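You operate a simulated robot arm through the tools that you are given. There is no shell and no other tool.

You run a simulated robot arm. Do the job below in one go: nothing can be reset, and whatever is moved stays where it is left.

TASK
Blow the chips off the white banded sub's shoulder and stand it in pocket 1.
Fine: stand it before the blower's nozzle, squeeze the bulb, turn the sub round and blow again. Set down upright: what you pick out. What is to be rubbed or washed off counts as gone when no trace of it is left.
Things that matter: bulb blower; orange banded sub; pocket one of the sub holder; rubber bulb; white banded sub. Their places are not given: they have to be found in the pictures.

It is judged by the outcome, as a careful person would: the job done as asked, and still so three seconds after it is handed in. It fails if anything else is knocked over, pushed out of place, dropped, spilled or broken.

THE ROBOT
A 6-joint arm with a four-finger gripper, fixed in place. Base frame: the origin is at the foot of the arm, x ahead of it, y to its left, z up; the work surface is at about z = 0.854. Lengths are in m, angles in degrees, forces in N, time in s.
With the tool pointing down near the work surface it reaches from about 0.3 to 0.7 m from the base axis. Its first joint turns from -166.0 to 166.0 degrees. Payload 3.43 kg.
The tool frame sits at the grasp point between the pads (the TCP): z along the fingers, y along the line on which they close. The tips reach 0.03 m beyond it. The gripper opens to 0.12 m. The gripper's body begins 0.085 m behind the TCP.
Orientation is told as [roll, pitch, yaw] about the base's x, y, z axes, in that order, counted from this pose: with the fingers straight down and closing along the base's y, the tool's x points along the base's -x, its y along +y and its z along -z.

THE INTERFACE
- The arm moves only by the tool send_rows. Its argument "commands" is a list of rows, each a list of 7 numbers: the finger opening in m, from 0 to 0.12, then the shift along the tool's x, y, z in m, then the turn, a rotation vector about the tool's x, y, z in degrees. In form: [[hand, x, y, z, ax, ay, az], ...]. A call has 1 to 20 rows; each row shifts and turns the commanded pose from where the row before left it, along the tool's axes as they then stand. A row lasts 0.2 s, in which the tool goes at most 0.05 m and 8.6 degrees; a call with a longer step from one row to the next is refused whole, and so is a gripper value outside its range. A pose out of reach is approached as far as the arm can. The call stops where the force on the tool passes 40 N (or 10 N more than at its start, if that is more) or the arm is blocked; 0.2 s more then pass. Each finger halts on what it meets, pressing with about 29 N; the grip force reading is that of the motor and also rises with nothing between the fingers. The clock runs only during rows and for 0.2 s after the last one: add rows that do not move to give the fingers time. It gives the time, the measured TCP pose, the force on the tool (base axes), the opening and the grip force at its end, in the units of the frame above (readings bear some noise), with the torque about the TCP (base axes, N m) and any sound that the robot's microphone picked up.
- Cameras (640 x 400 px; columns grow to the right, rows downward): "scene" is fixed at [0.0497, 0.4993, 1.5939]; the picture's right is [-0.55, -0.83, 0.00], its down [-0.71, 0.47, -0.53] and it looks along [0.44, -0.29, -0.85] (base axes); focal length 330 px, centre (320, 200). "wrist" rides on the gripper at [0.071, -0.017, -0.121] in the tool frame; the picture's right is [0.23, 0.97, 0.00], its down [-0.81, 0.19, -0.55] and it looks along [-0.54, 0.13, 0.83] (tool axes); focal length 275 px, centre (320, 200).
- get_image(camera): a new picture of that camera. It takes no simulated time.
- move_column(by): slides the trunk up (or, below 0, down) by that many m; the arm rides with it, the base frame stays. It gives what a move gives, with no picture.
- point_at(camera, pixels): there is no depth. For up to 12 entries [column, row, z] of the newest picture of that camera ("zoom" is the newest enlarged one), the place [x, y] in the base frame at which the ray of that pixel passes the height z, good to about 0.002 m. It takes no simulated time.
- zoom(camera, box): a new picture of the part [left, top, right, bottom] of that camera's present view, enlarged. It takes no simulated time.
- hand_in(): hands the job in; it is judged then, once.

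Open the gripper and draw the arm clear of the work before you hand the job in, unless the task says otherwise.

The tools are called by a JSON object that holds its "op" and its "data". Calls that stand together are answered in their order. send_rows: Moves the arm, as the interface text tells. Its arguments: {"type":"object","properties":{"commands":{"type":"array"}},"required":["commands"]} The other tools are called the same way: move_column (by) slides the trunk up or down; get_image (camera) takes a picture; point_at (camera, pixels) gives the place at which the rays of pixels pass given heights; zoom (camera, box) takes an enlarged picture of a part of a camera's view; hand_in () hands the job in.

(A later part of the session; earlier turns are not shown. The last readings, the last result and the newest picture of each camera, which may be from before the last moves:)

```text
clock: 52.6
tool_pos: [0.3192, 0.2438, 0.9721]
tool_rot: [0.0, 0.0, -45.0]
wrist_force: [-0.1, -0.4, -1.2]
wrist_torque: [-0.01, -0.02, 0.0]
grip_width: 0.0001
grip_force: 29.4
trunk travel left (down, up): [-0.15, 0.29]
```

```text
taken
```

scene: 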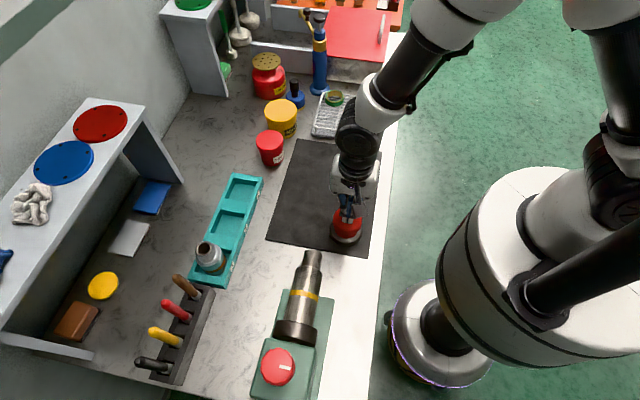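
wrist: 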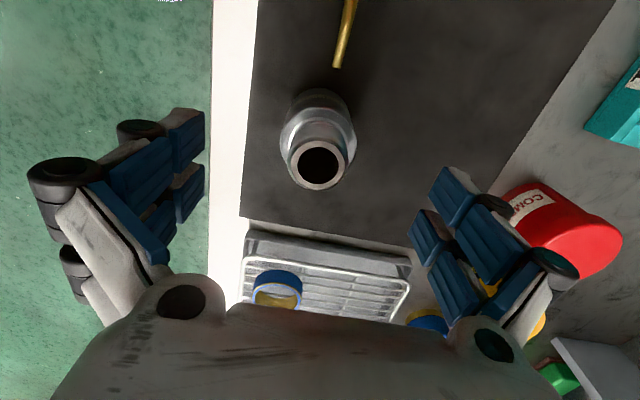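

The tips are right above the bulb with no force. I press quickly, hold briefly, and let up.

{"op": "send_rows", "data": {"commands": [[0, 0, 0, 0.019, 0, 0, 0], [0, 0, 0, 0, 0, 0, 0], [0, 0, 0, 0, 0, 0, 0]]}}

{"op": "zoom", "data": {"camera": "scene", "box": [310, 170, 390, 250]}}

```text
clock: 53.4
tool_pos: [0.3188, 0.2443, 0.954]
tool_rot: [0.1, 0.1, -45.0]
wrist_force: [-0.4, -6.2, 26.2]
wrist_torque: [-0.19, 0.01, 0.01]
grip_width: 0.0061
grip_force: 29.0
trunk travel left (down, up): [-0.15, 0.29]
```

```text
5.00 times, centred on (350, 210) of scene
```

zoom: 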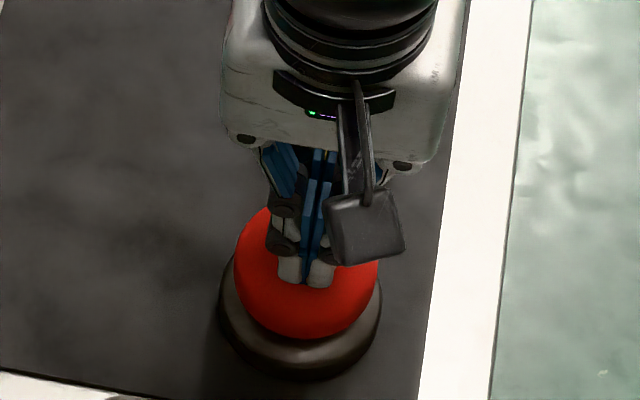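

The bulb is pressed right down (26 N), still no sound. I let it up and go over the sub to inspect the shoulder.

{"op": "send_rows", "data": {"commands": [[0, 0, 0, -0.019, 0, 0, 0], [0, 0, 0, -0.035, 0, 0, 0], [0, 0, 0, -0.035, 0, 0, 0], [0.06, -0.037, 0.0003, 0, 0, 0, 0], [0.09, -0.037, 0.0003, 0, 0, 0, 0], [0.12, -0.037, 0.0003, 0, 0, 0, 0], [0.12, -0.037, 0.0003, 0, 0, 0, 0], [0.12, -0.037, 0.0003, 0, 0, 0, 0], [0.12, 0, 0, 0, 0, 0, 0], [0.12, 0, 0, 0.03, 0, 0, 0], [0.12, 0, 0, 0.03, 0, 0, 0], [0.12, 0, 0, 0, 0, 0, 0]]}}

{"op": "zoom", "data": {"camera": "wrist", "box": [260, 80, 380, 170]}}

{"op": "zoom", "data": {"camera": "scene", "box": [342, 140, 372, 170]}}

```text
clock: 56.0
tool_pos: [0.452, 0.1147, 0.9808]
tool_rot: [0.0, 0.0, -44.9]
wrist_force: [0.1, -0.4, 0.0]
wrist_torque: [0.01, -0.02, -0.02]
grip_width: 0.1201
grip_force: 0.0
trunk travel left (down, up): [-0.15, 0.29]
```

```text
4.44 times, centred on (320, 125) of wrist
```

zoom: 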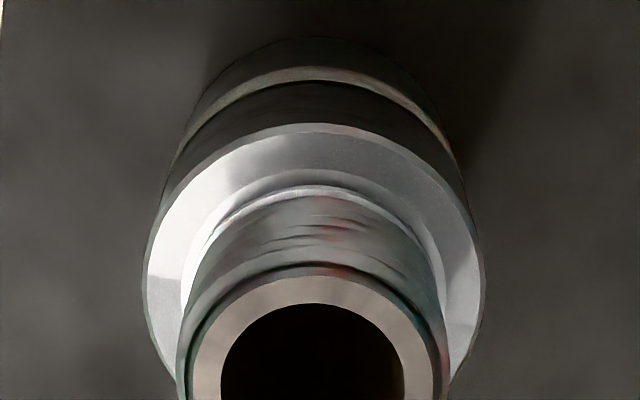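

```text
13.33 times, centred on (357, 155) of scene
```

zoom: 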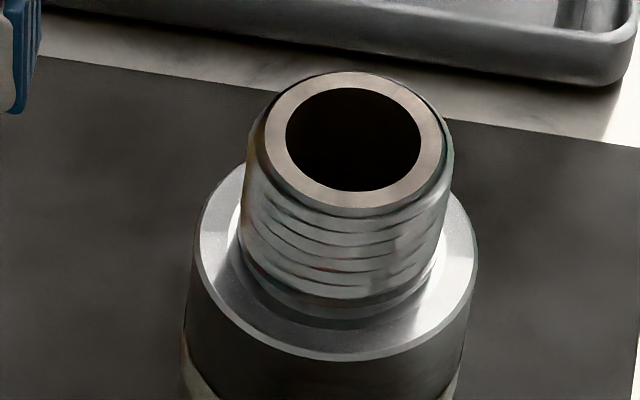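

The nozzle-facing part of the shoulder is now shiny. Grain remains only behind boundaries at about (165,275) and (460,320), so the blow worked at this distance. I grip the sub again to turn it round.

{"op": "send_rows", "data": {"commands": [[0.12, 0, 0, 0.03, 0, 0, 0], [0.12, 0, 0, 0.02, 0, 0, 0], [0.12, 0, 0, 0.003, 0, 0, 0], [0.1, 0, 0, 0, 0, 0, 0], [0.08, 0, 0, 0, 0, 0, 0], [0.065, 0, 0, 0, 0, 0, 0], [0.058, 0, 0, 0, 0, 0, 0], [0.05, 0, 0, 0, 0, 0, 0], [0.045, 0, 0, 0, 0, 0, 0], [0.045, 0, 0, 0, 0, 0, 0], [0.045, 0, 0, -0.01, 0, 0, 0], [0.045, 0, 0, -0.02, 0, 0, 0], [0.045, 0, 0, 0, 0, 0, 0]]}}

```text
clock: 58.8
tool_pos: [0.4517, 0.1154, 0.9603]
tool_rot: [0.0, 0.0, -45.0]
wrist_force: [0.0, 0.2, -2.0]
wrist_torque: [0.03, 0.02, 0.0]
grip_width: 0.0547
grip_force: 29.3
trunk travel left (down, up): [-0.15, 0.29]
```

The sub is held 3 cm up. I turn it 180° about its axis in 7.5° rows, back through yaw 0 toward +135, first half now.

{"op": "send_rows", "data": {"commands": [[0.045, 0, 0, 0, 0, 0, -7.5], [0.045, 0, 0, 0, 0, 0, -7.5], [0.045, 0, 0, 0, 0, 0, -7.5], [0.045, 0, 0, 0, 0, 0, -7.5], [0.045, 0, 0, 0, 0, 0, -7.5], [0.045, 0, 0, 0, 0, 0, -7.5], [0.045, 0, 0, 0, 0, 0, -7.5], [0.045, 0, 0, 0, 0, 0, -7.5], [0.045, 0, 0, 0, 0, 0, -7.5], [0.045, 0, 0, 0, 0, 0, -7.5], [0.045, 0, 0, 0, 0, 0, -7.5], [0.045, 0, 0, 0, 0, 0, -7.5], [0.045, 0, 0, 0, 0, 0, 0]]}}

{"op": "get_image", "data": {"camera": "scene"}}

```text
clock: 61.6
tool_pos: [0.4522, 0.1148, 0.959]
tool_rot: [-0.1, 0.0, 45.2]
wrist_force: [-0.5, -1.1, -2.6]
wrist_torque: [-0.05, -0.02, -0.03]
grip_width: 0.0548
grip_force: 29.1
trunk travel left (down, up): [-0.15, 0.29]
```

```text
taken
```

scene: 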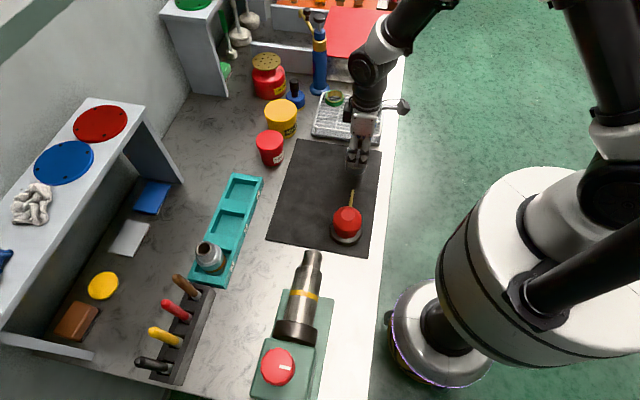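

The half turn's first 90° went cleanly (yaw 45.2, position held). I do the remaining 90°.

{"op": "send_rows", "data": {"commands": [[0.045, 0, 0, 0, 0, 0, -7.5], [0.045, 0, 0, 0, 0, 0, -7.5], [0.045, 0, 0, 0, 0, 0, -7.5], [0.045, 0, 0, 0, 0, 0, -7.5], [0.045, 0, 0, 0, 0, 0, -7.5], [0.045, 0, 0, 0, 0, 0, -7.5], [0.045, 0, 0, 0, 0, 0, -7.5], [0.045, 0, 0, 0, 0, 0, -7.5], [0.045, 0, 0, 0, 0, 0, -7.5], [0.045, 0, 0, 0, 0, 0, -7.5], [0.045, 0, 0, 0, 0, 0, -7.5], [0.045, 0, 0, 0, 0, 0, -7.5], [0.045, 0, 0, 0, 0, 0, 0]]}}

{"op": "zoom", "data": {"camera": "scene", "box": [310, 110, 410, 220]}}

{"op": "get_image", "data": {"camera": "wrist"}}

```text
clock: 64.4
tool_pos: [0.4528, 0.1138, 0.9603]
tool_rot: [0.0, 0.1, 135.1]
wrist_force: [-0.3, -0.2, -3.2]
wrist_torque: [-0.03, -0.01, 0.03]
grip_width: 0.0549
grip_force: 29.3
trunk travel left (down, up): [-0.15, 0.29]
```

```text
3.64 times, centred on (360, 165) of scene
```

zoom: 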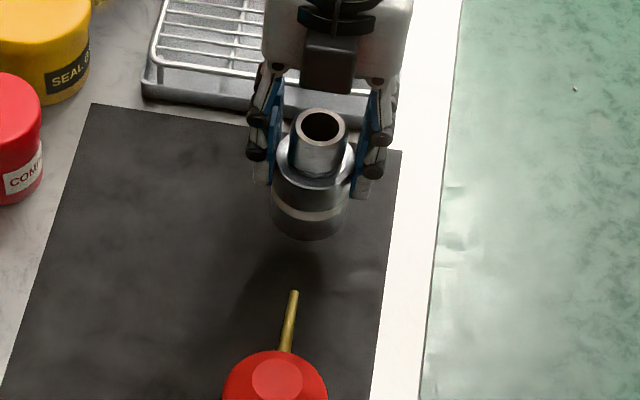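

```text
taken
```

wrist: 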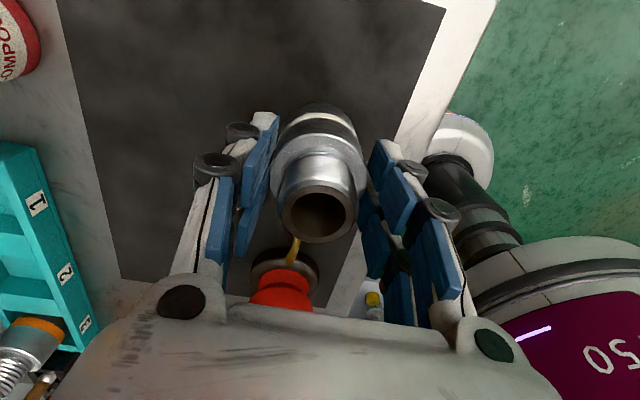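

The sub is turned round (yaw 135) and upright at the same place. I lower it back onto the mat.

{"op": "send_rows", "data": {"commands": [[0.045, 0, 0, 0.015, 0, 0, 0], [0.045, 0, 0, 0.01, 0, 0, 0], [0.045, 0, 0, 0.003, 0, 0, 0], [0.045, 0, 0, 0.001, 0, 0, 0], [0.045, 0, 0, 0.001, 0, 0, 0], [0.045, 0, 0, 0, 0, 0, 0]]}}

```text
clock: 65.8
tool_pos: [0.4517, 0.1145, 0.9311]
tool_rot: [0.0, 0.0, 134.9]
wrist_force: [0.0, 0.8, 0.6]
wrist_torque: [0.01, 0.11, -0.01]
grip_width: 0.0546
grip_force: 29.3
trunk travel left (down, up): [-0.15, 0.29]
```

The foot is on the mat again. I open, rise straight up, and look.

{"op": "send_rows", "data": {"commands": [[0.055, 0, 0, 0, 0, 0, 0], [0.065, 0, 0, 0, 0, 0, 0], [0.085, 0, 0, 0, 0, 0, 0], [0.085, 0, 0, 0, 0, 0, 0], [0.09, 0, 0, -0.02, 0, 0, 0], [0.1, 0, 0, -0.04, 0, 0, 0], [0.1, 0, 0, -0.05, 0, 0, 0], [0.1, 0, 0, 0, 0, 0, 0]]}}

{"op": "get_image", "data": {"camera": "wrist"}}

{"op": "zoom", "data": {"camera": "wrist", "box": [260, 40, 390, 140]}}

{"op": "zoom", "data": {"camera": "scene", "box": [342, 140, 372, 170]}}

```text
clock: 67.6
tool_pos: [0.4522, 0.1157, 1.0395]
tool_rot: [0.1, 0.0, 135.0]
wrist_force: [-0.2, -0.2, 0.8]
wrist_torque: [-0.03, 0.03, 0.0]
grip_width: 0.0998
grip_force: 0.1
trunk travel left (down, up): [-0.15, 0.29]
```

```text
taken
```

wrist: 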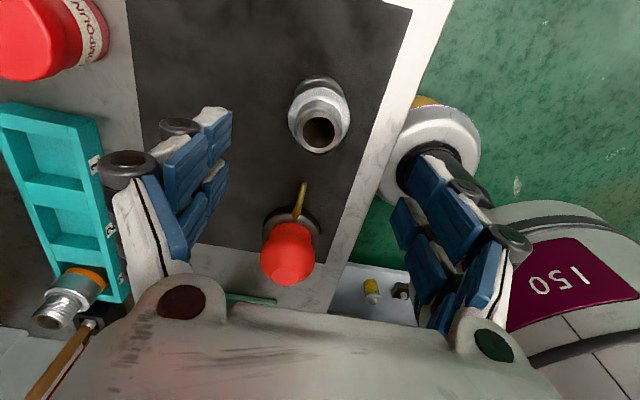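

```text
4.00 times, centred on (325, 90) of wrist
```

zoom: 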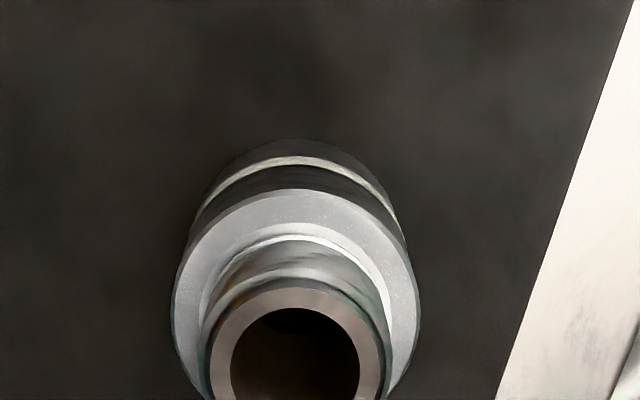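

```text
13.33 times, centred on (357, 155) of scene
```

zoom: 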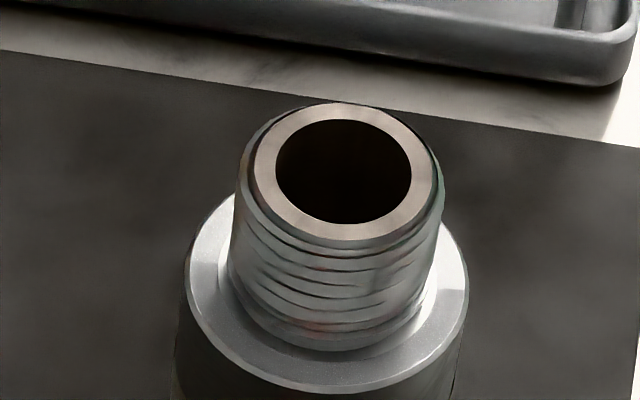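

The sub moved a few pixels nearer the nozzle through the turn (scene rim centre from about (359.6,150.4) to (358.9,152.9)). I measure how far, since distance mattered for the blow.

{"op": "get_image", "data": {"camera": "scene"}}

{"op": "point_at", "data": {"camera": "scene", "pixels": [[359.6, 150.4, 0.949], [358.9, 152.9, 0.949]]}}

{"op": "point_at", "data": {"camera": "wrist", "pixels": [[319, 134, 0.949], [303, 184, 0.895], [319, 118, 0.921]]}}

```text
taken
```

scene: 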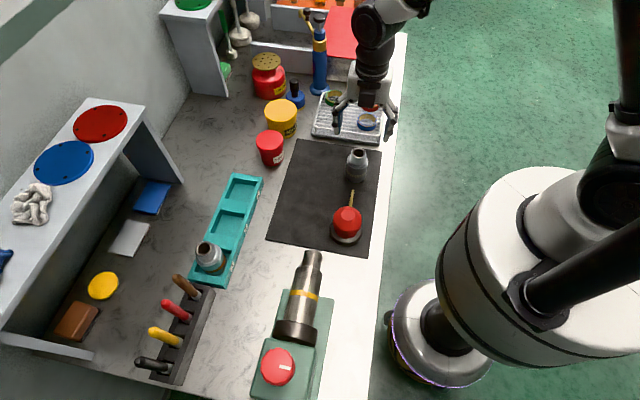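

```text
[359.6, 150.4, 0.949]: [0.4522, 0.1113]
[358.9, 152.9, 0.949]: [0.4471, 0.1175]
```

```text
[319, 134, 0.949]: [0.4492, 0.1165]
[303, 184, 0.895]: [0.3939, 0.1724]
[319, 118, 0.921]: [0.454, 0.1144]
```

It now stands about 80 mm from the tip, close to the spot that worked. I go to the bulb again, fingers closed, just above its top.

{"op": "send_rows", "data": {"commands": [[0.06, -0.037, 0.0003, 0, 0, 0, 0], [0.03, -0.037, 0.0003, 0, 0, 0, 0], [0, -0.037, 0.0003, 0, 0, 0, 0], [0, -0.037, 0.0003, 0, 0, 0, 0], [0, -0.037, 0.0003, 0, 0, 0, 0], [0, 0, 0, 0, 0, 0, 0], [0, 0, 0, 0, 0, 0, 0], [0, 0, 0, 0.035, 0, 0, 0], [0, 0, 0, 0.032, 0, 0, 0], [0, 0, 0, 0, 0, 0, 0], [0, 0, 0, 0, 0, 0, 0]]}}

{"op": "get_image", "data": {"camera": "wrist"}}

{"op": "zoom", "data": {"camera": "scene", "box": [310, 130, 390, 250]}}

```text
clock: 70.0
tool_pos: [0.3183, 0.2441, 0.9719]
tool_rot: [0.0, -0.1, 135.1]
wrist_force: [-0.3, -0.5, -0.7]
wrist_torque: [-0.02, -0.01, -0.05]
grip_width: 0.0
grip_force: 28.9
trunk travel left (down, up): [-0.15, 0.29]
```

```text
taken
```

wrist: 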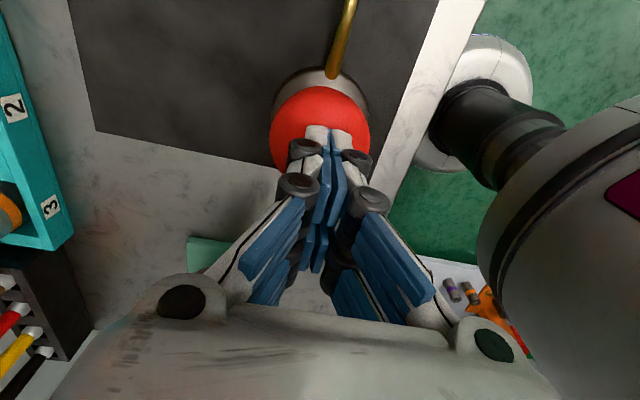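

```text
3.33 times, centred on (350, 190) of scene
```

zoom: 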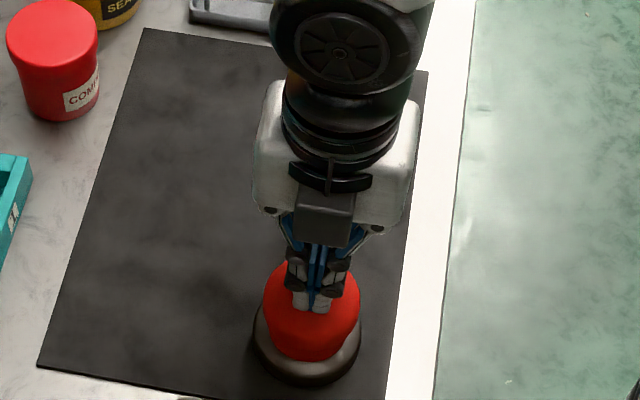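

The tips sit centred above the bulb. I press quickly as before.

{"op": "send_rows", "data": {"commands": [[0, 0, 0, 0.019, 0, 0, 0], [0, 0, 0, 0, 0, 0, 0], [0, 0, 0, 0, 0, 0, 0]]}}

```text
clock: 70.8
tool_pos: [0.3187, 0.2432, 0.9557]
tool_rot: [-0.1, 0.1, 134.9]
wrist_force: [-2.7, -4.1, 24.1]
wrist_torque: [-0.14, 0.05, -0.03]
grip_width: 0.0059
grip_force: 29.3
trunk travel left (down, up): [-0.15, 0.29]
```

The bulb was pressed to its stop (24 N). I let it up, go high and back over the sub to inspect the whole shoulder.

{"op": "send_rows", "data": {"commands": [[0, 0, 0, -0.019, 0, 0, 0], [0, 0, 0, -0.035, 0, 0, 0], [0, 0, 0, -0.035, 0, 0, 0], [0.06, 0.037, -0.0003, 0, 0, 0, 0], [0.09, 0.037, -0.0003, 0, 0, 0, 0], [0.12, 0.037, -0.0003, 0, 0, 0, 0], [0.12, 0.037, -0.0003, 0, 0, 0, 0], [0.12, 0.037, -0.0003, 0, 0, 0, 0], [0.12, 0, 0, 0, 0, 0, 0], [0.12, 0, 0, 0.03, 0, 0, 0], [0.12, 0, 0, 0.03, 0, 0, 0], [0.12, 0, 0, 0, 0, 0, 0]]}}

{"op": "zoom", "data": {"camera": "wrist", "box": [260, 80, 380, 170]}}

{"op": "zoom", "data": {"camera": "scene", "box": [342, 140, 372, 170]}}

{"op": "get_image", "data": {"camera": "wrist"}}

```text
clock: 73.4
tool_pos: [0.4511, 0.115, 0.9813]
tool_rot: [0.1, 0.0, 135.0]
wrist_force: [-0.1, -0.6, -0.1]
wrist_torque: [0.02, 0.02, 0.03]
grip_width: 0.12
grip_force: 0.1
trunk travel left (down, up): [-0.15, 0.29]
```

```text
4.44 times, centred on (320, 125) of wrist
```

zoom: 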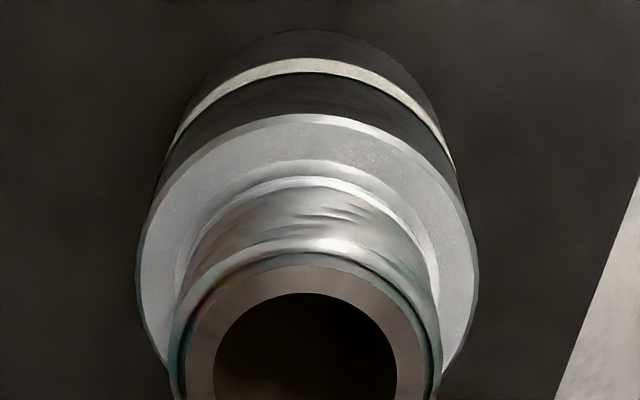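

```text
13.33 times, centred on (357, 155) of scene
```

zoom: 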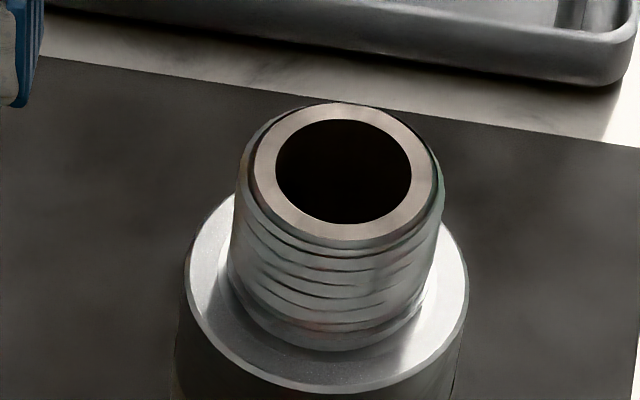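

```text
taken
```

wrist: 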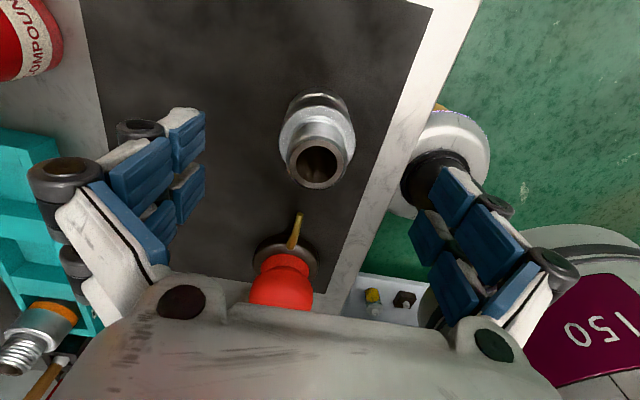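

From the scene side both flanks of the shoulder are bright now, but this new wrist view from the far side shows some sparkle on the shoulder. I zoom in harder to judge what is left.

{"op": "zoom", "data": {"camera": "wrist", "box": [275, 95, 320, 125]}}

{"op": "zoom", "data": {"camera": "wrist", "box": [320, 105, 365, 135]}}

{"op": "zoom", "data": {"camera": "wrist", "box": [270, 115, 315, 145]}}

{"op": "zoom", "data": {"camera": "scene", "box": [345, 157, 370, 173]}}

```text
13.33 times, centred on (298, 110) of wrist
```

zoom: 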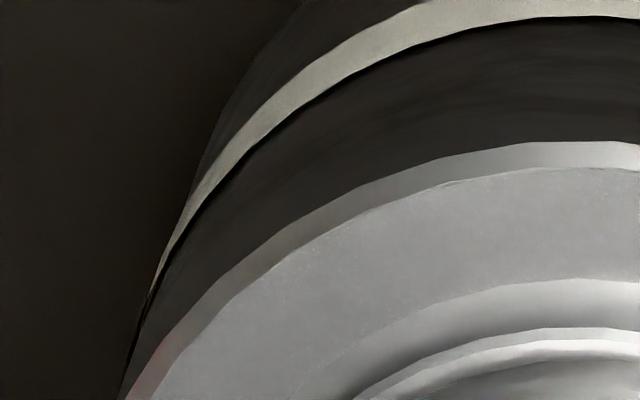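

```text
13.33 times, centred on (342, 120) of wrist
```

zoom: 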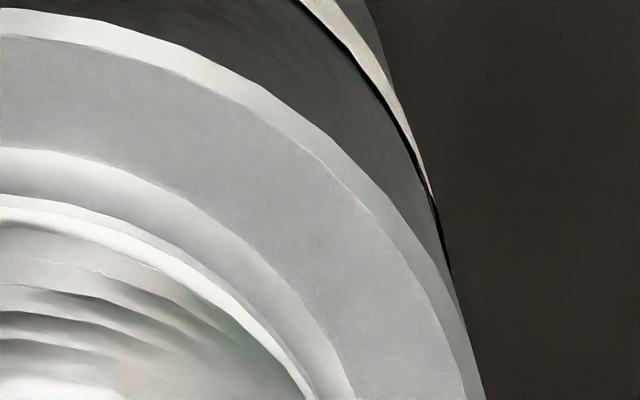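

```text
13.33 times, centred on (292, 130) of wrist
```

zoom: 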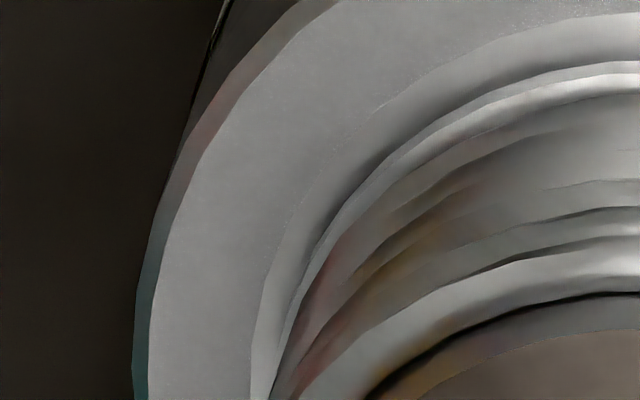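

```text
16.00 times, centred on (358, 165) of scene
```

zoom: 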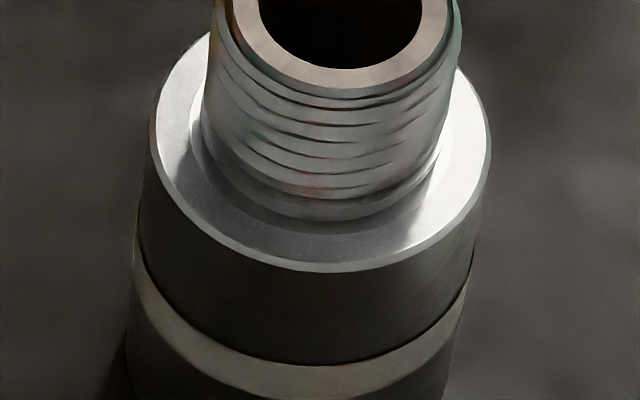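

The far side looks evenly matte, which may just be what it reflects. The fair comparison is the same view as after the first blow, so I rise, turn the empty gripper back to yaw -45, and look at the nozzle-facing (second-blown) half from there.

{"op": "send_rows", "data": {"commands": [[0.12, 0, 0, -0.03, 0, 0, 0], [0.12, 0, 0, -0.03, 0, 0, 0], [0.12, 0, 0, 0, 0, 0, 7.5], [0.12, 0, 0, 0, 0, 0, 7.5], [0.12, 0, 0, 0, 0, 0, 7.5], [0.12, 0, 0, 0, 0, 0, 7.5], [0.12, 0, 0, 0, 0, 0, 7.5], [0.12, 0, 0, 0, 0, 0, 7.5], [0.12, 0, 0, 0, 0, 0, 7.5], [0.12, 0, 0, 0, 0, 0, 7.5], [0.12, 0, 0, 0, 0, 0, 7.5], [0.12, 0, 0, 0, 0, 0, 7.5], [0.12, 0, 0, 0, 0, 0, 7.5], [0.12, 0, 0, 0, 0, 0, 7.5], [0.12, 0, 0, 0, 0, 0, 0]]}}

{"op": "zoom", "data": {"camera": "wrist", "box": [250, 40, 400, 150]}}

{"op": "zoom", "data": {"camera": "scene", "box": [345, 157, 370, 173]}}

```text
clock: 76.6
tool_pos: [0.4517, 0.1141, 1.0431]
tool_rot: [0.0, 0.0, 44.9]
wrist_force: [0.4, -0.8, -1.0]
wrist_torque: [0.02, 0.01, 0.01]
grip_width: 0.1199
grip_force: 0.1
trunk travel left (down, up): [-0.15, 0.29]
```

```text
3.64 times, centred on (325, 95) of wrist
```

zoom: 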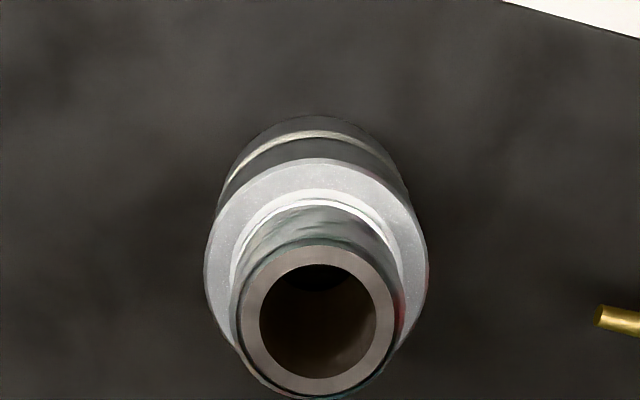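

```text
16.00 times, centred on (358, 165) of scene
```

zoom: 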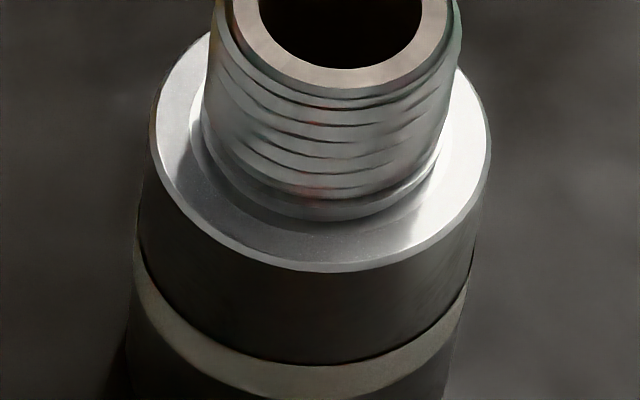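

From this third direction I still see fine sparkle. I zoom harder here to see if it is a chip layer or just the metal's own grain.

{"op": "zoom", "data": {"camera": "wrist", "box": [290, 75, 350, 105]}}

{"op": "zoom", "data": {"camera": "wrist", "box": [325, 90, 365, 130]}}

{"op": "zoom", "data": {"camera": "scene", "box": [200, 238, 225, 254]}}

```text
10.67 times, centred on (320, 90) of wrist
```

zoom: 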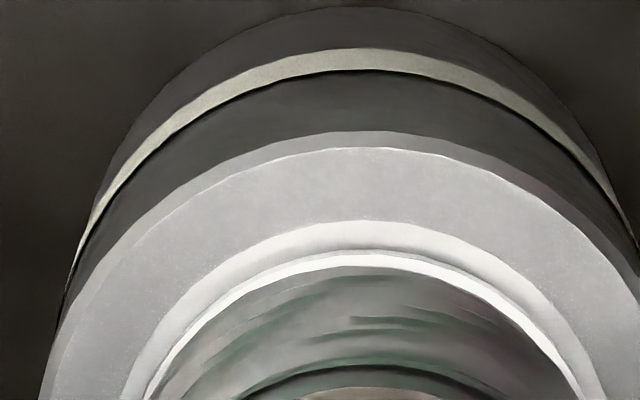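

```text
10.00 times, centred on (345, 110) of wrist
```

zoom: 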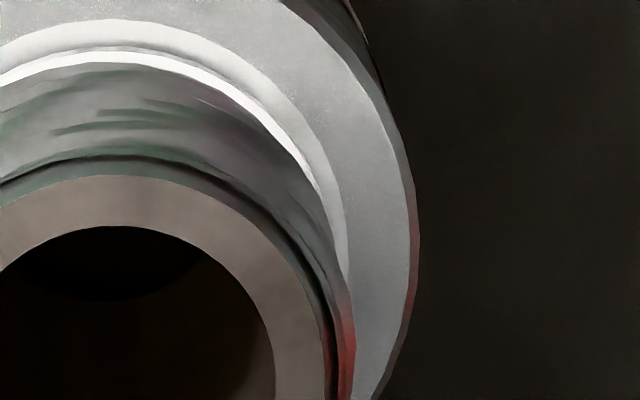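

```text
16.00 times, centred on (212, 246) of scene
```

zoom: 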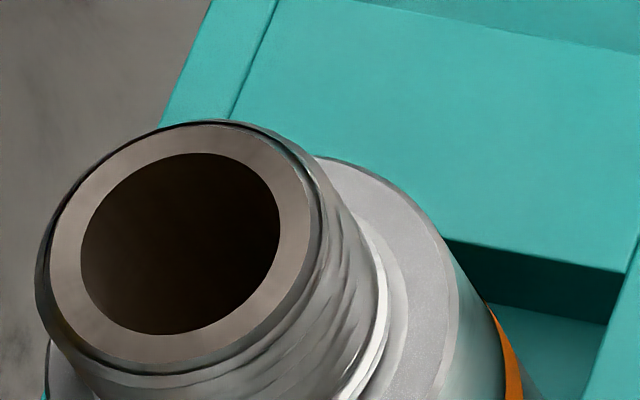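

The view from above mostly mirrors the plain ceiling, so it's inconclusive. I finish turning to yaw -45 and lower to the same pose as the earlier after-blow picture.

{"op": "send_rows", "data": {"commands": [[0.12, 0, 0, 0, 0, 0, 7.5], [0.12, 0, 0, 0, 0, 0, 7.5], [0.12, 0, 0, 0, 0, 0, 7.5], [0.12, 0, 0, 0, 0, 0, 7.5], [0.12, 0, 0, 0, 0, 0, 7.5], [0.12, 0, 0, 0, 0, 0, 7.5], [0.12, 0, 0, 0, 0, 0, 7.5], [0.12, 0, 0, 0, 0, 0, 7.5], [0.12, 0, 0, 0, 0, 0, 7.5], [0.12, 0, 0, 0, 0, 0, 7.5], [0.12, 0, 0, 0, 0, 0, 7.5], [0.12, 0, 0, 0, 0, 0, 7.5], [0.12, 0, 0, 0.03, 0, 0, 0], [0.12, 0, 0, 0.03, 0, 0, 0], [0.12, 0, 0, 0, 0, 0, 0]]}}

{"op": "zoom", "data": {"camera": "wrist", "box": [260, 80, 380, 170]}}

{"op": "zoom", "data": {"camera": "scene", "box": [342, 140, 372, 170]}}

{"op": "get_image", "data": {"camera": "wrist"}}

```text
clock: 79.8
tool_pos: [0.4518, 0.114, 0.9821]
tool_rot: [0.0, 0.0, -45.0]
wrist_force: [-0.1, 0.3, -0.1]
wrist_torque: [0.01, 0.01, 0.0]
grip_width: 0.12
grip_force: 0.0
trunk travel left (down, up): [-0.15, 0.29]
```

```text
4.44 times, centred on (320, 125) of wrist
```

zoom: 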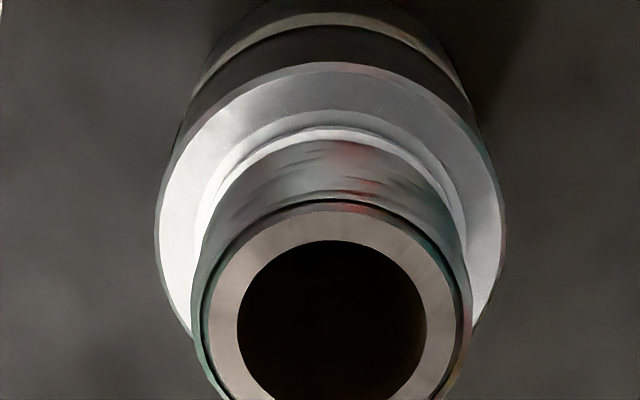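

```text
13.33 times, centred on (357, 155) of scene
```

zoom: 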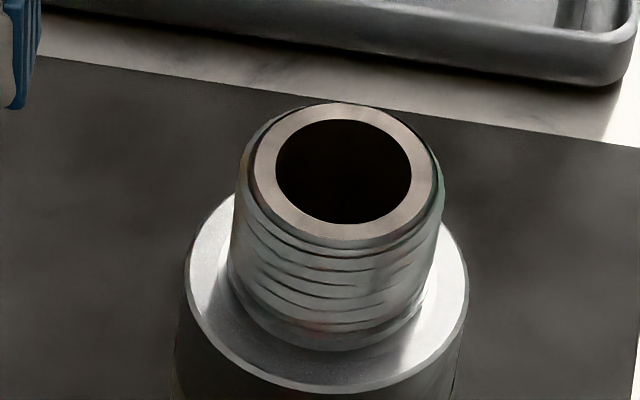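

```text
taken
```

wrist: 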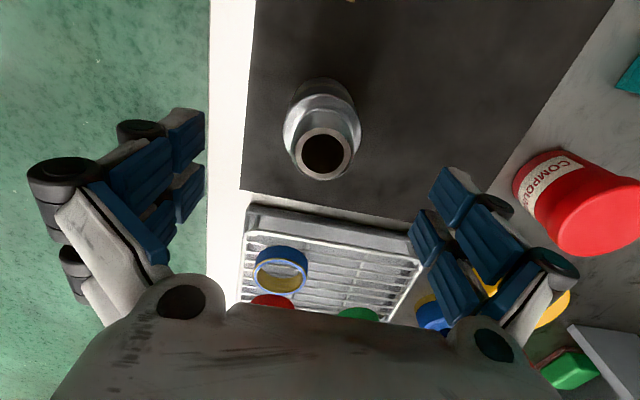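

The left flank is now bright right round to (190,320) with no frosted boundary left. I zoom into the part nearest the nozzle and the right flank to be sure.

{"op": "zoom", "data": {"camera": "wrist", "box": [280, 88, 325, 118]}}

{"op": "zoom", "data": {"camera": "wrist", "box": [320, 88, 365, 118]}}

{"op": "zoom", "data": {"camera": "wrist", "box": [335, 110, 370, 150]}}

{"op": "zoom", "data": {"camera": "wrist", "box": [275, 110, 310, 150]}}

```text
13.33 times, centred on (302, 103) of wrist
```

zoom: 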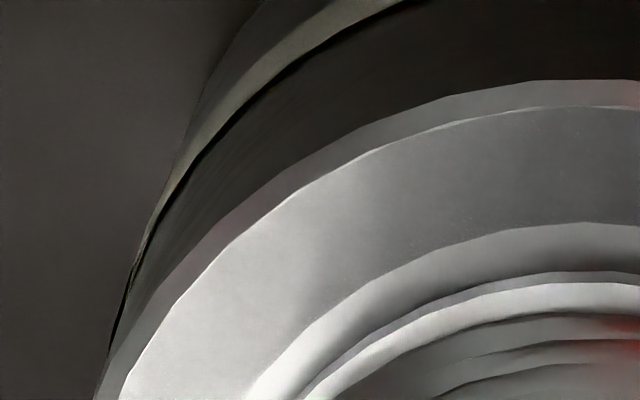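

```text
13.33 times, centred on (342, 103) of wrist
```

zoom: 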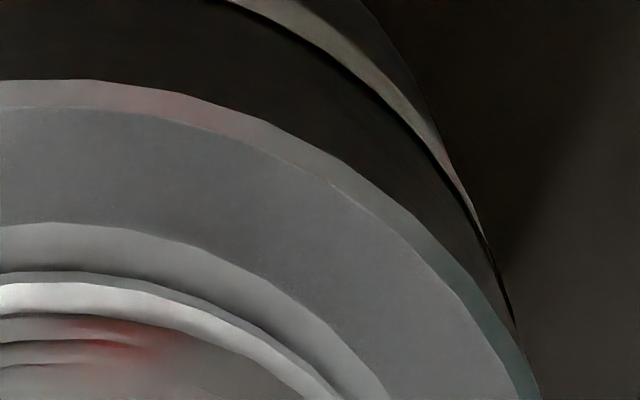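

```text
10.00 times, centred on (352, 130) of wrist
```

zoom: 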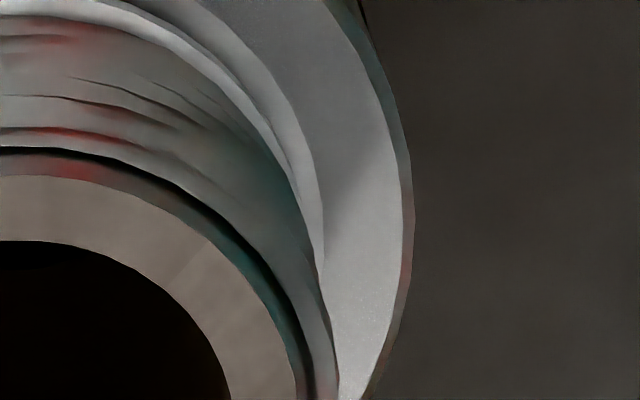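

```text
10.00 times, centred on (292, 130) of wrist
```

zoom: 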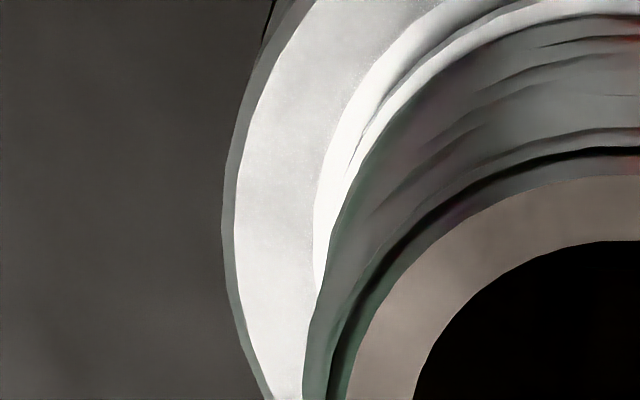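

The near sector and the left flank look clean, but the right flank (+w side) is harder to judge. I'll look at it squarely from that side: rise, re-centre 3.5 mm toward the sub's axis, and turn the open gripper 90° to yaw -135.

{"op": "send_rows", "data": {"commands": [[0.12, 0, 0, -0.03, 0, 0, 0], [0.12, 0, 0, -0.03, 0, 0, 0], [0.1, 0.0035, 0, 0, 0, 0, 0], [0.09, 0, 0, 0, 0, 0, 7.5], [0.09, 0, 0, 0, 0, 0, 7.5], [0.09, 0, 0, 0, 0, 0, 7.5], [0.09, 0, 0, 0, 0, 0, 7.5], [0.09, 0, 0, 0, 0, 0, 7.5], [0.09, 0, 0, 0, 0, 0, 7.5], [0.09, 0, 0, 0, 0, 0, 7.5], [0.09, 0, 0, 0, 0, 0, 7.5], [0.09, 0, 0, 0, 0, 0, 7.5], [0.09, 0, 0, 0, 0, 0, 7.5], [0.09, 0, 0, 0, 0, 0, 7.5], [0.09, 0, 0, 0, 0, 0, 7.5], [0.09, 0, 0, 0, 0, 0, 0]]}}

{"op": "get_image", "data": {"camera": "wrist"}}

{"op": "zoom", "data": {"camera": "wrist", "box": [250, 60, 400, 160]}}

{"op": "get_image", "data": {"camera": "scene"}}

```text
clock: 83.2
tool_pos: [0.4491, 0.1182, 1.043]
tool_rot: [0.0, 0.0, -135.2]
wrist_force: [0.1, 0.5, -0.3]
wrist_torque: [0.02, -0.03, 0.0]
grip_width: 0.09
grip_force: 0.0
trunk travel left (down, up): [-0.15, 0.29]
```

```text
taken
```

wrist: 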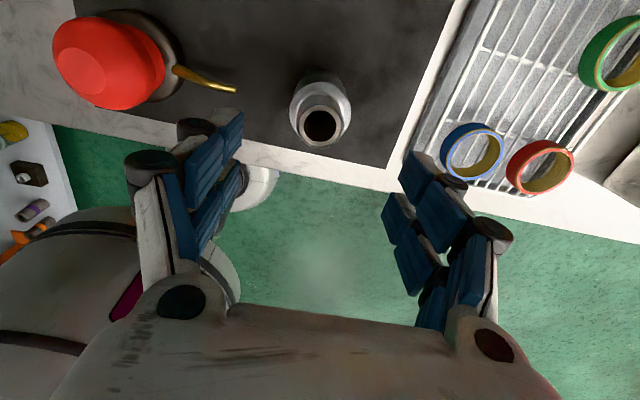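

```text
4.00 times, centred on (325, 110) of wrist
```

zoom: 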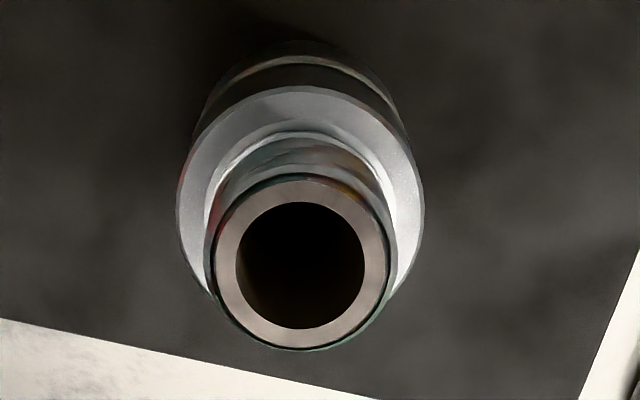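

```text
taken
```

scene: 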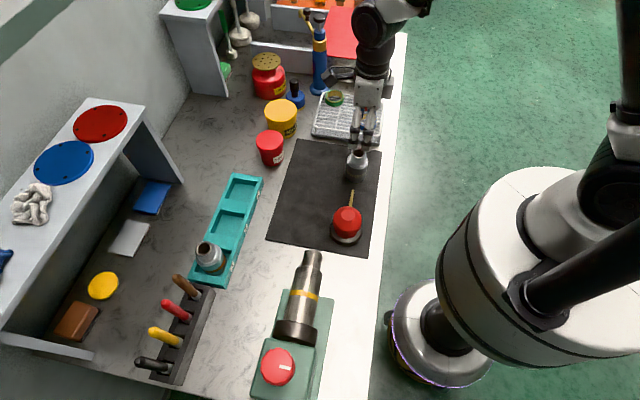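

I zoom closely into this +w side of the shoulder.

{"op": "zoom", "data": {"camera": "wrist", "box": [285, 78, 325, 108]}}

{"op": "zoom", "data": {"camera": "wrist", "box": [315, 78, 355, 108]}}

{"op": "zoom", "data": {"camera": "wrist", "box": [283, 95, 318, 135]}}

{"op": "zoom", "data": {"camera": "wrist", "box": [325, 95, 360, 135]}}

```text
13.33 times, centred on (305, 93) of wrist
```

zoom: 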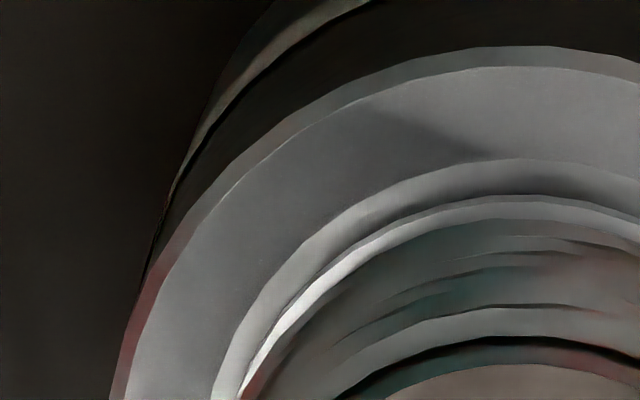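

```text
13.33 times, centred on (335, 93) of wrist
```

zoom: 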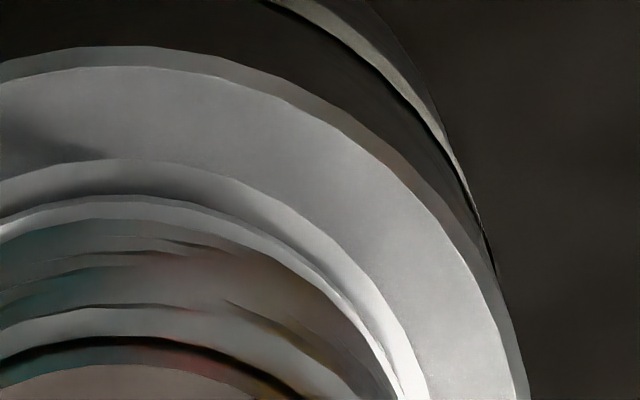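

```text
10.00 times, centred on (300, 115) of wrist
```

zoom: 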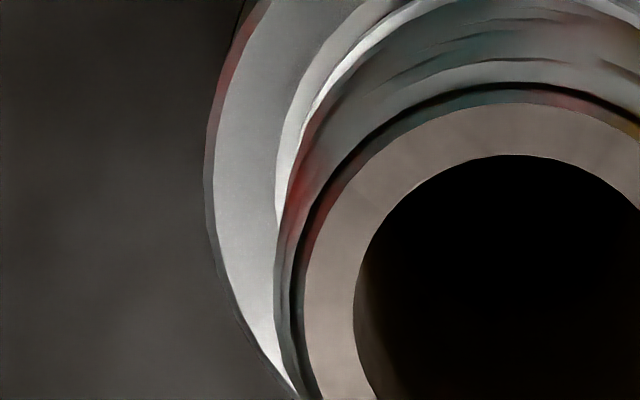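

```text
10.00 times, centred on (342, 115) of wrist
```

zoom: 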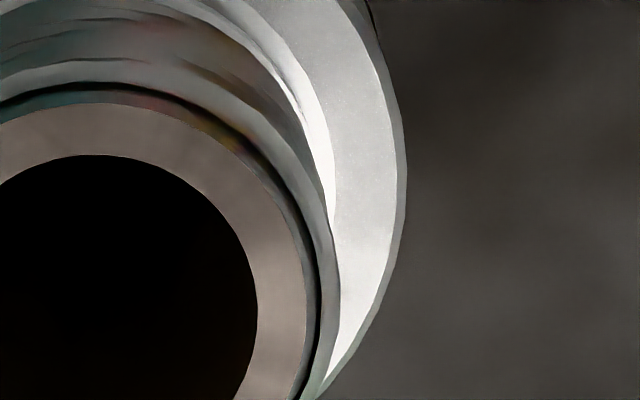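

There's no clear frosted patch, but one shading edge lies near where the two blown halves meet. To be safe I'll give that flank a third blow: grip the sub from this side, turn it 90° so that flank faces the nozzle, and blow again. First I lower around it with 0.09 opening.

{"op": "send_rows", "data": {"commands": [[0.09, 0, 0, 0.03, 0, 0, 0], [0.09, 0, 0, 0.03, 0, 0, 0], [0.09, 0, 0, 0.03, 0, 0, 0], [0.09, 0, 0, 0.02, 0, 0, 0], [0.09, 0, 0, 0.003, 0, 0, 0], [0.09, 0, 0, 0, 0, 0, 0]]}}

{"op": "get_image", "data": {"camera": "wrist"}}

{"op": "zoom", "data": {"camera": "scene", "box": [320, 130, 400, 220]}}

```text
clock: 84.6
tool_pos: [0.4493, 0.1167, 0.9283]
tool_rot: [-0.1, 0.0, -134.9]
wrist_force: [0.2, 0.0, -0.2]
wrist_torque: [0.02, -0.01, 0.01]
grip_width: 0.0901
grip_force: 0.0
trunk travel left (down, up): [-0.15, 0.29]
```

```text
taken
```

wrist: 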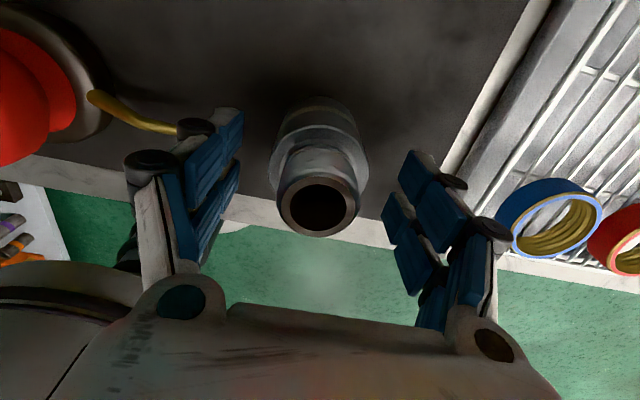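

```text
4.44 times, centred on (360, 175) of scene
```

zoom: 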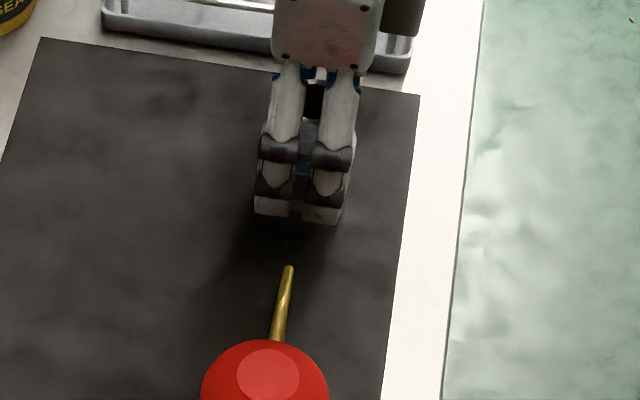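

The sub is centred between the pads and the nozzle tip is clear of the finger. I grip, lift 3 cm, and turn it 90° back to yaw -45.

{"op": "send_rows", "data": {"commands": [[0.075, 0, 0, 0, 0, 0, 0], [0.065, 0, 0, 0, 0, 0, 0], [0.058, 0, 0, 0, 0, 0, 0], [0.05, 0, 0, 0, 0, 0, 0], [0.045, 0, 0, 0, 0, 0, 0], [0.045, 0, 0, 0, 0, 0, 0], [0.045, 0, 0, -0.01, 0, 0, 0], [0.045, 0, 0, -0.02, 0, 0, 0], [0.045, 0, 0, 0, 0, 0, 0]]}}

{"op": "send_rows", "data": {"commands": [[0.045, 0, 0, 0, 0, 0, -7.5], [0.045, 0, 0, 0, 0, 0, -7.5], [0.045, 0, 0, 0, 0, 0, -7.5], [0.045, 0, 0, 0, 0, 0, -7.5], [0.045, 0, 0, 0, 0, 0, -7.5], [0.045, 0, 0, 0, 0, 0, -7.5], [0.045, 0, 0, 0, 0, 0, -7.5], [0.045, 0, 0, 0, 0, 0, -7.5], [0.045, 0, 0, 0, 0, 0, -7.5], [0.045, 0, 0, 0, 0, 0, -7.5], [0.045, 0, 0, 0, 0, 0, -7.5], [0.045, 0, 0, 0, 0, 0, -7.5], [0.045, -0.005, 0, 0, 0, 0, 0], [0.045, 0, 0, 0, 0, 0, 0]]}}

```text
clock: 86.6
tool_pos: [0.4504, 0.1172, 0.9611]
tool_rot: [0.0, 0.1, -135.0]
wrist_force: [0.0, -0.3, -2.1]
wrist_torque: [0.04, 0.0, -0.03]
grip_width: 0.0539
grip_force: 28.6
trunk travel left (down, up): [-0.15, 0.29]
```

```text
clock: 89.6
tool_pos: [0.4522, 0.1147, 0.9598]
tool_rot: [0.0, -0.1, -45.0]
wrist_force: [0.4, 0.2, -2.9]
wrist_torque: [-0.01, 0.02, 0.0]
grip_width: 0.0538
grip_force: 29.7
trunk travel left (down, up): [-0.15, 0.29]
```

The sub is turned and held. I lower it back to the mat.

{"op": "send_rows", "data": {"commands": [[0.045, 0, 0, 0.015, 0, 0, 0], [0.045, 0, 0, 0.01, 0, 0, 0], [0.045, 0, 0, 0.003, 0, 0, 0], [0.045, 0, 0, 0.001, 0, 0, 0], [0.045, 0, 0, 0.001, 0, 0, 0], [0.045, 0, 0, 0, 0, 0, 0]]}}

```text
clock: 91.0
tool_pos: [0.4532, 0.114, 0.9296]
tool_rot: [0.0, 0.1, -45.1]
wrist_force: [0.8, 0.7, -2.6]
wrist_torque: [-0.02, 0.02, 0.01]
grip_width: 0.0538
grip_force: 29.0
trunk travel left (down, up): [-0.15, 0.29]
```

It still hangs free (−2.6 N), so I lower a little more, 0.7 mm at a time.

{"op": "send_rows", "data": {"commands": [[0.045, 0, 0, 0.0007, 0, 0, 0], [0.045, 0, 0, 0, 0, 0, 0]]}}

{"op": "send_rows", "data": {"commands": [[0.045, 0, 0, 0.0007, 0, 0, 0], [0.045, 0, 0, 0, 0, 0, 0]]}}

```text
clock: 91.6
tool_pos: [0.4531, 0.1136, 0.9305]
tool_rot: [0.1, 0.0, -45.0]
wrist_force: [-0.4, -2.0, 6.0]
wrist_torque: [0.1, -0.03, -0.01]
grip_width: 0.0539
grip_force: 29.0
trunk travel left (down, up): [-0.15, 0.29]
```

```text
clock: 92.2
tool_pos: [0.4519, 0.1137, 0.9297]
tool_rot: [0.1, -0.1, -45.1]
wrist_force: [-1.0, -0.1, 18.9]
wrist_torque: [0.26, 0.31, -0.04]
grip_width: 0.0538
grip_force: 29.5
trunk travel left (down, up): [-0.15, 0.29]
```

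It's firmly on the mat now (19 N), a touch too firmly. I back off 1 mm, open, and rise.

{"op": "send_rows", "data": {"commands": [[0.045, 0, 0, -0.001, 0, 0, 0], [0.055, 0, 0, 0, 0, 0, 0], [0.065, 0, 0, 0, 0, 0, 0], [0.085, 0, 0, 0, 0, 0, 0], [0.085, 0, 0, 0, 0, 0, 0], [0.09, 0, 0, -0.02, 0, 0, 0], [0.1, 0, 0, -0.04, 0, 0, 0], [0.1, 0, 0, -0.05, 0, 0, 0], [0.1, 0, 0, 0, 0, 0, 0]]}}

{"op": "zoom", "data": {"camera": "scene", "box": [342, 140, 372, 170]}}

{"op": "zoom", "data": {"camera": "wrist", "box": [250, 50, 400, 150]}}

{"op": "zoom", "data": {"camera": "scene", "box": [310, 130, 400, 250]}}

```text
clock: 94.2
tool_pos: [0.453, 0.112, 1.0393]
tool_rot: [0.0, 0.0, -45.0]
wrist_force: [-0.5, 0.2, -0.6]
wrist_torque: [0.01, -0.01, -0.01]
grip_width: 0.0999
grip_force: 0.1
trunk travel left (down, up): [-0.15, 0.29]
```

```text
13.33 times, centred on (357, 155) of scene
```

zoom: 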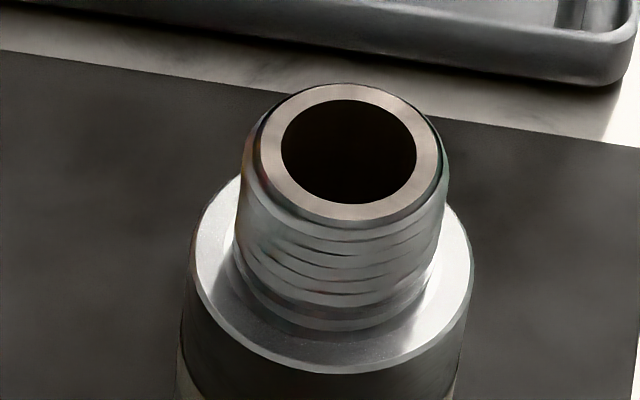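

```text
4.00 times, centred on (325, 100) of wrist
```

zoom: 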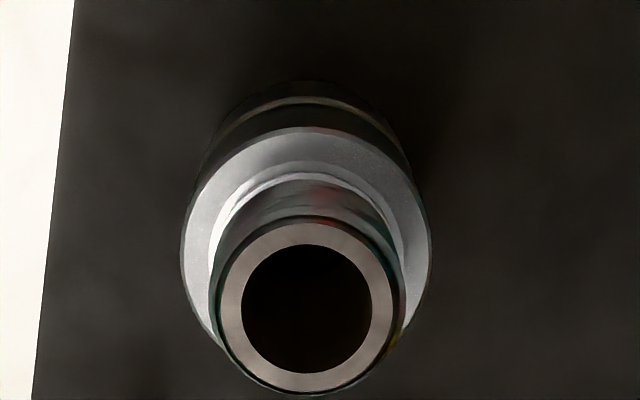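

```text
3.33 times, centred on (355, 190) of scene
```

zoom: 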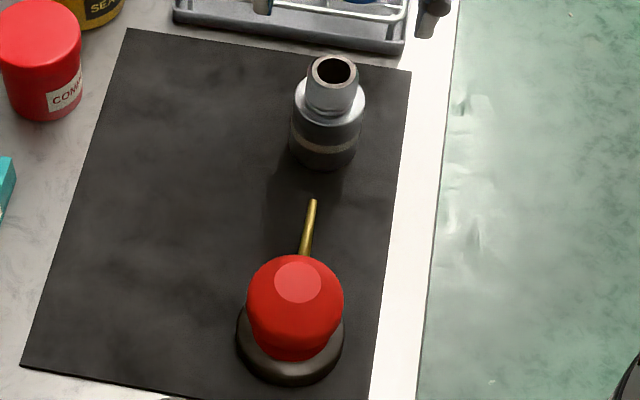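

The shading on the shoulder kept the same place in the scene picture although the sub was turned 90°, so it's reflection on clean metal, not chips. I still give this side one more puff for safety, going back over the bulb first.

{"op": "send_rows", "data": {"commands": [[0.06, 0.0373, -0.0003, 0, 0, 0, 0], [0.03, 0.0373, -0.0003, 0, 0, 0, 0], [0, 0.0373, -0.0003, 0, 0, 0, 0], [0, 0.0373, -0.0003, 0, 0, 0, 0], [0, 0.0373, -0.0003, 0, 0, 0, 0], [0, 0, 0, 0, 0, 0, 0], [0, 0, 0, 0, 0, 0, 0], [0, 0, 0, 0.035, 0, 0, 0], [0, 0, 0, 0.0316, 0, 0, 0], [0, 0, 0, 0, 0, 0, 0], [0, 0, 0, 0, 0, 0, 0]]}}

{"op": "get_image", "data": {"camera": "wrist"}}

```text
clock: 96.6
tool_pos: [0.32, 0.2439, 0.9737]
tool_rot: [0.0, 0.0, -45.0]
wrist_force: [1.3, 0.3, 0.4]
wrist_torque: [0.0, 0.01, 0.0]
grip_width: 0.0
grip_force: 28.4
trunk travel left (down, up): [-0.15, 0.29]
```

```text
taken
```

wrist: 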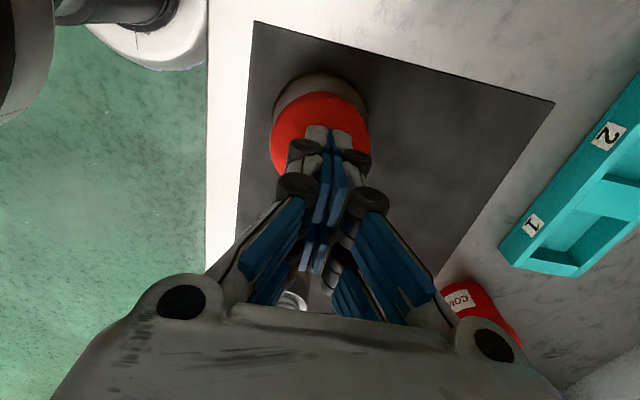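

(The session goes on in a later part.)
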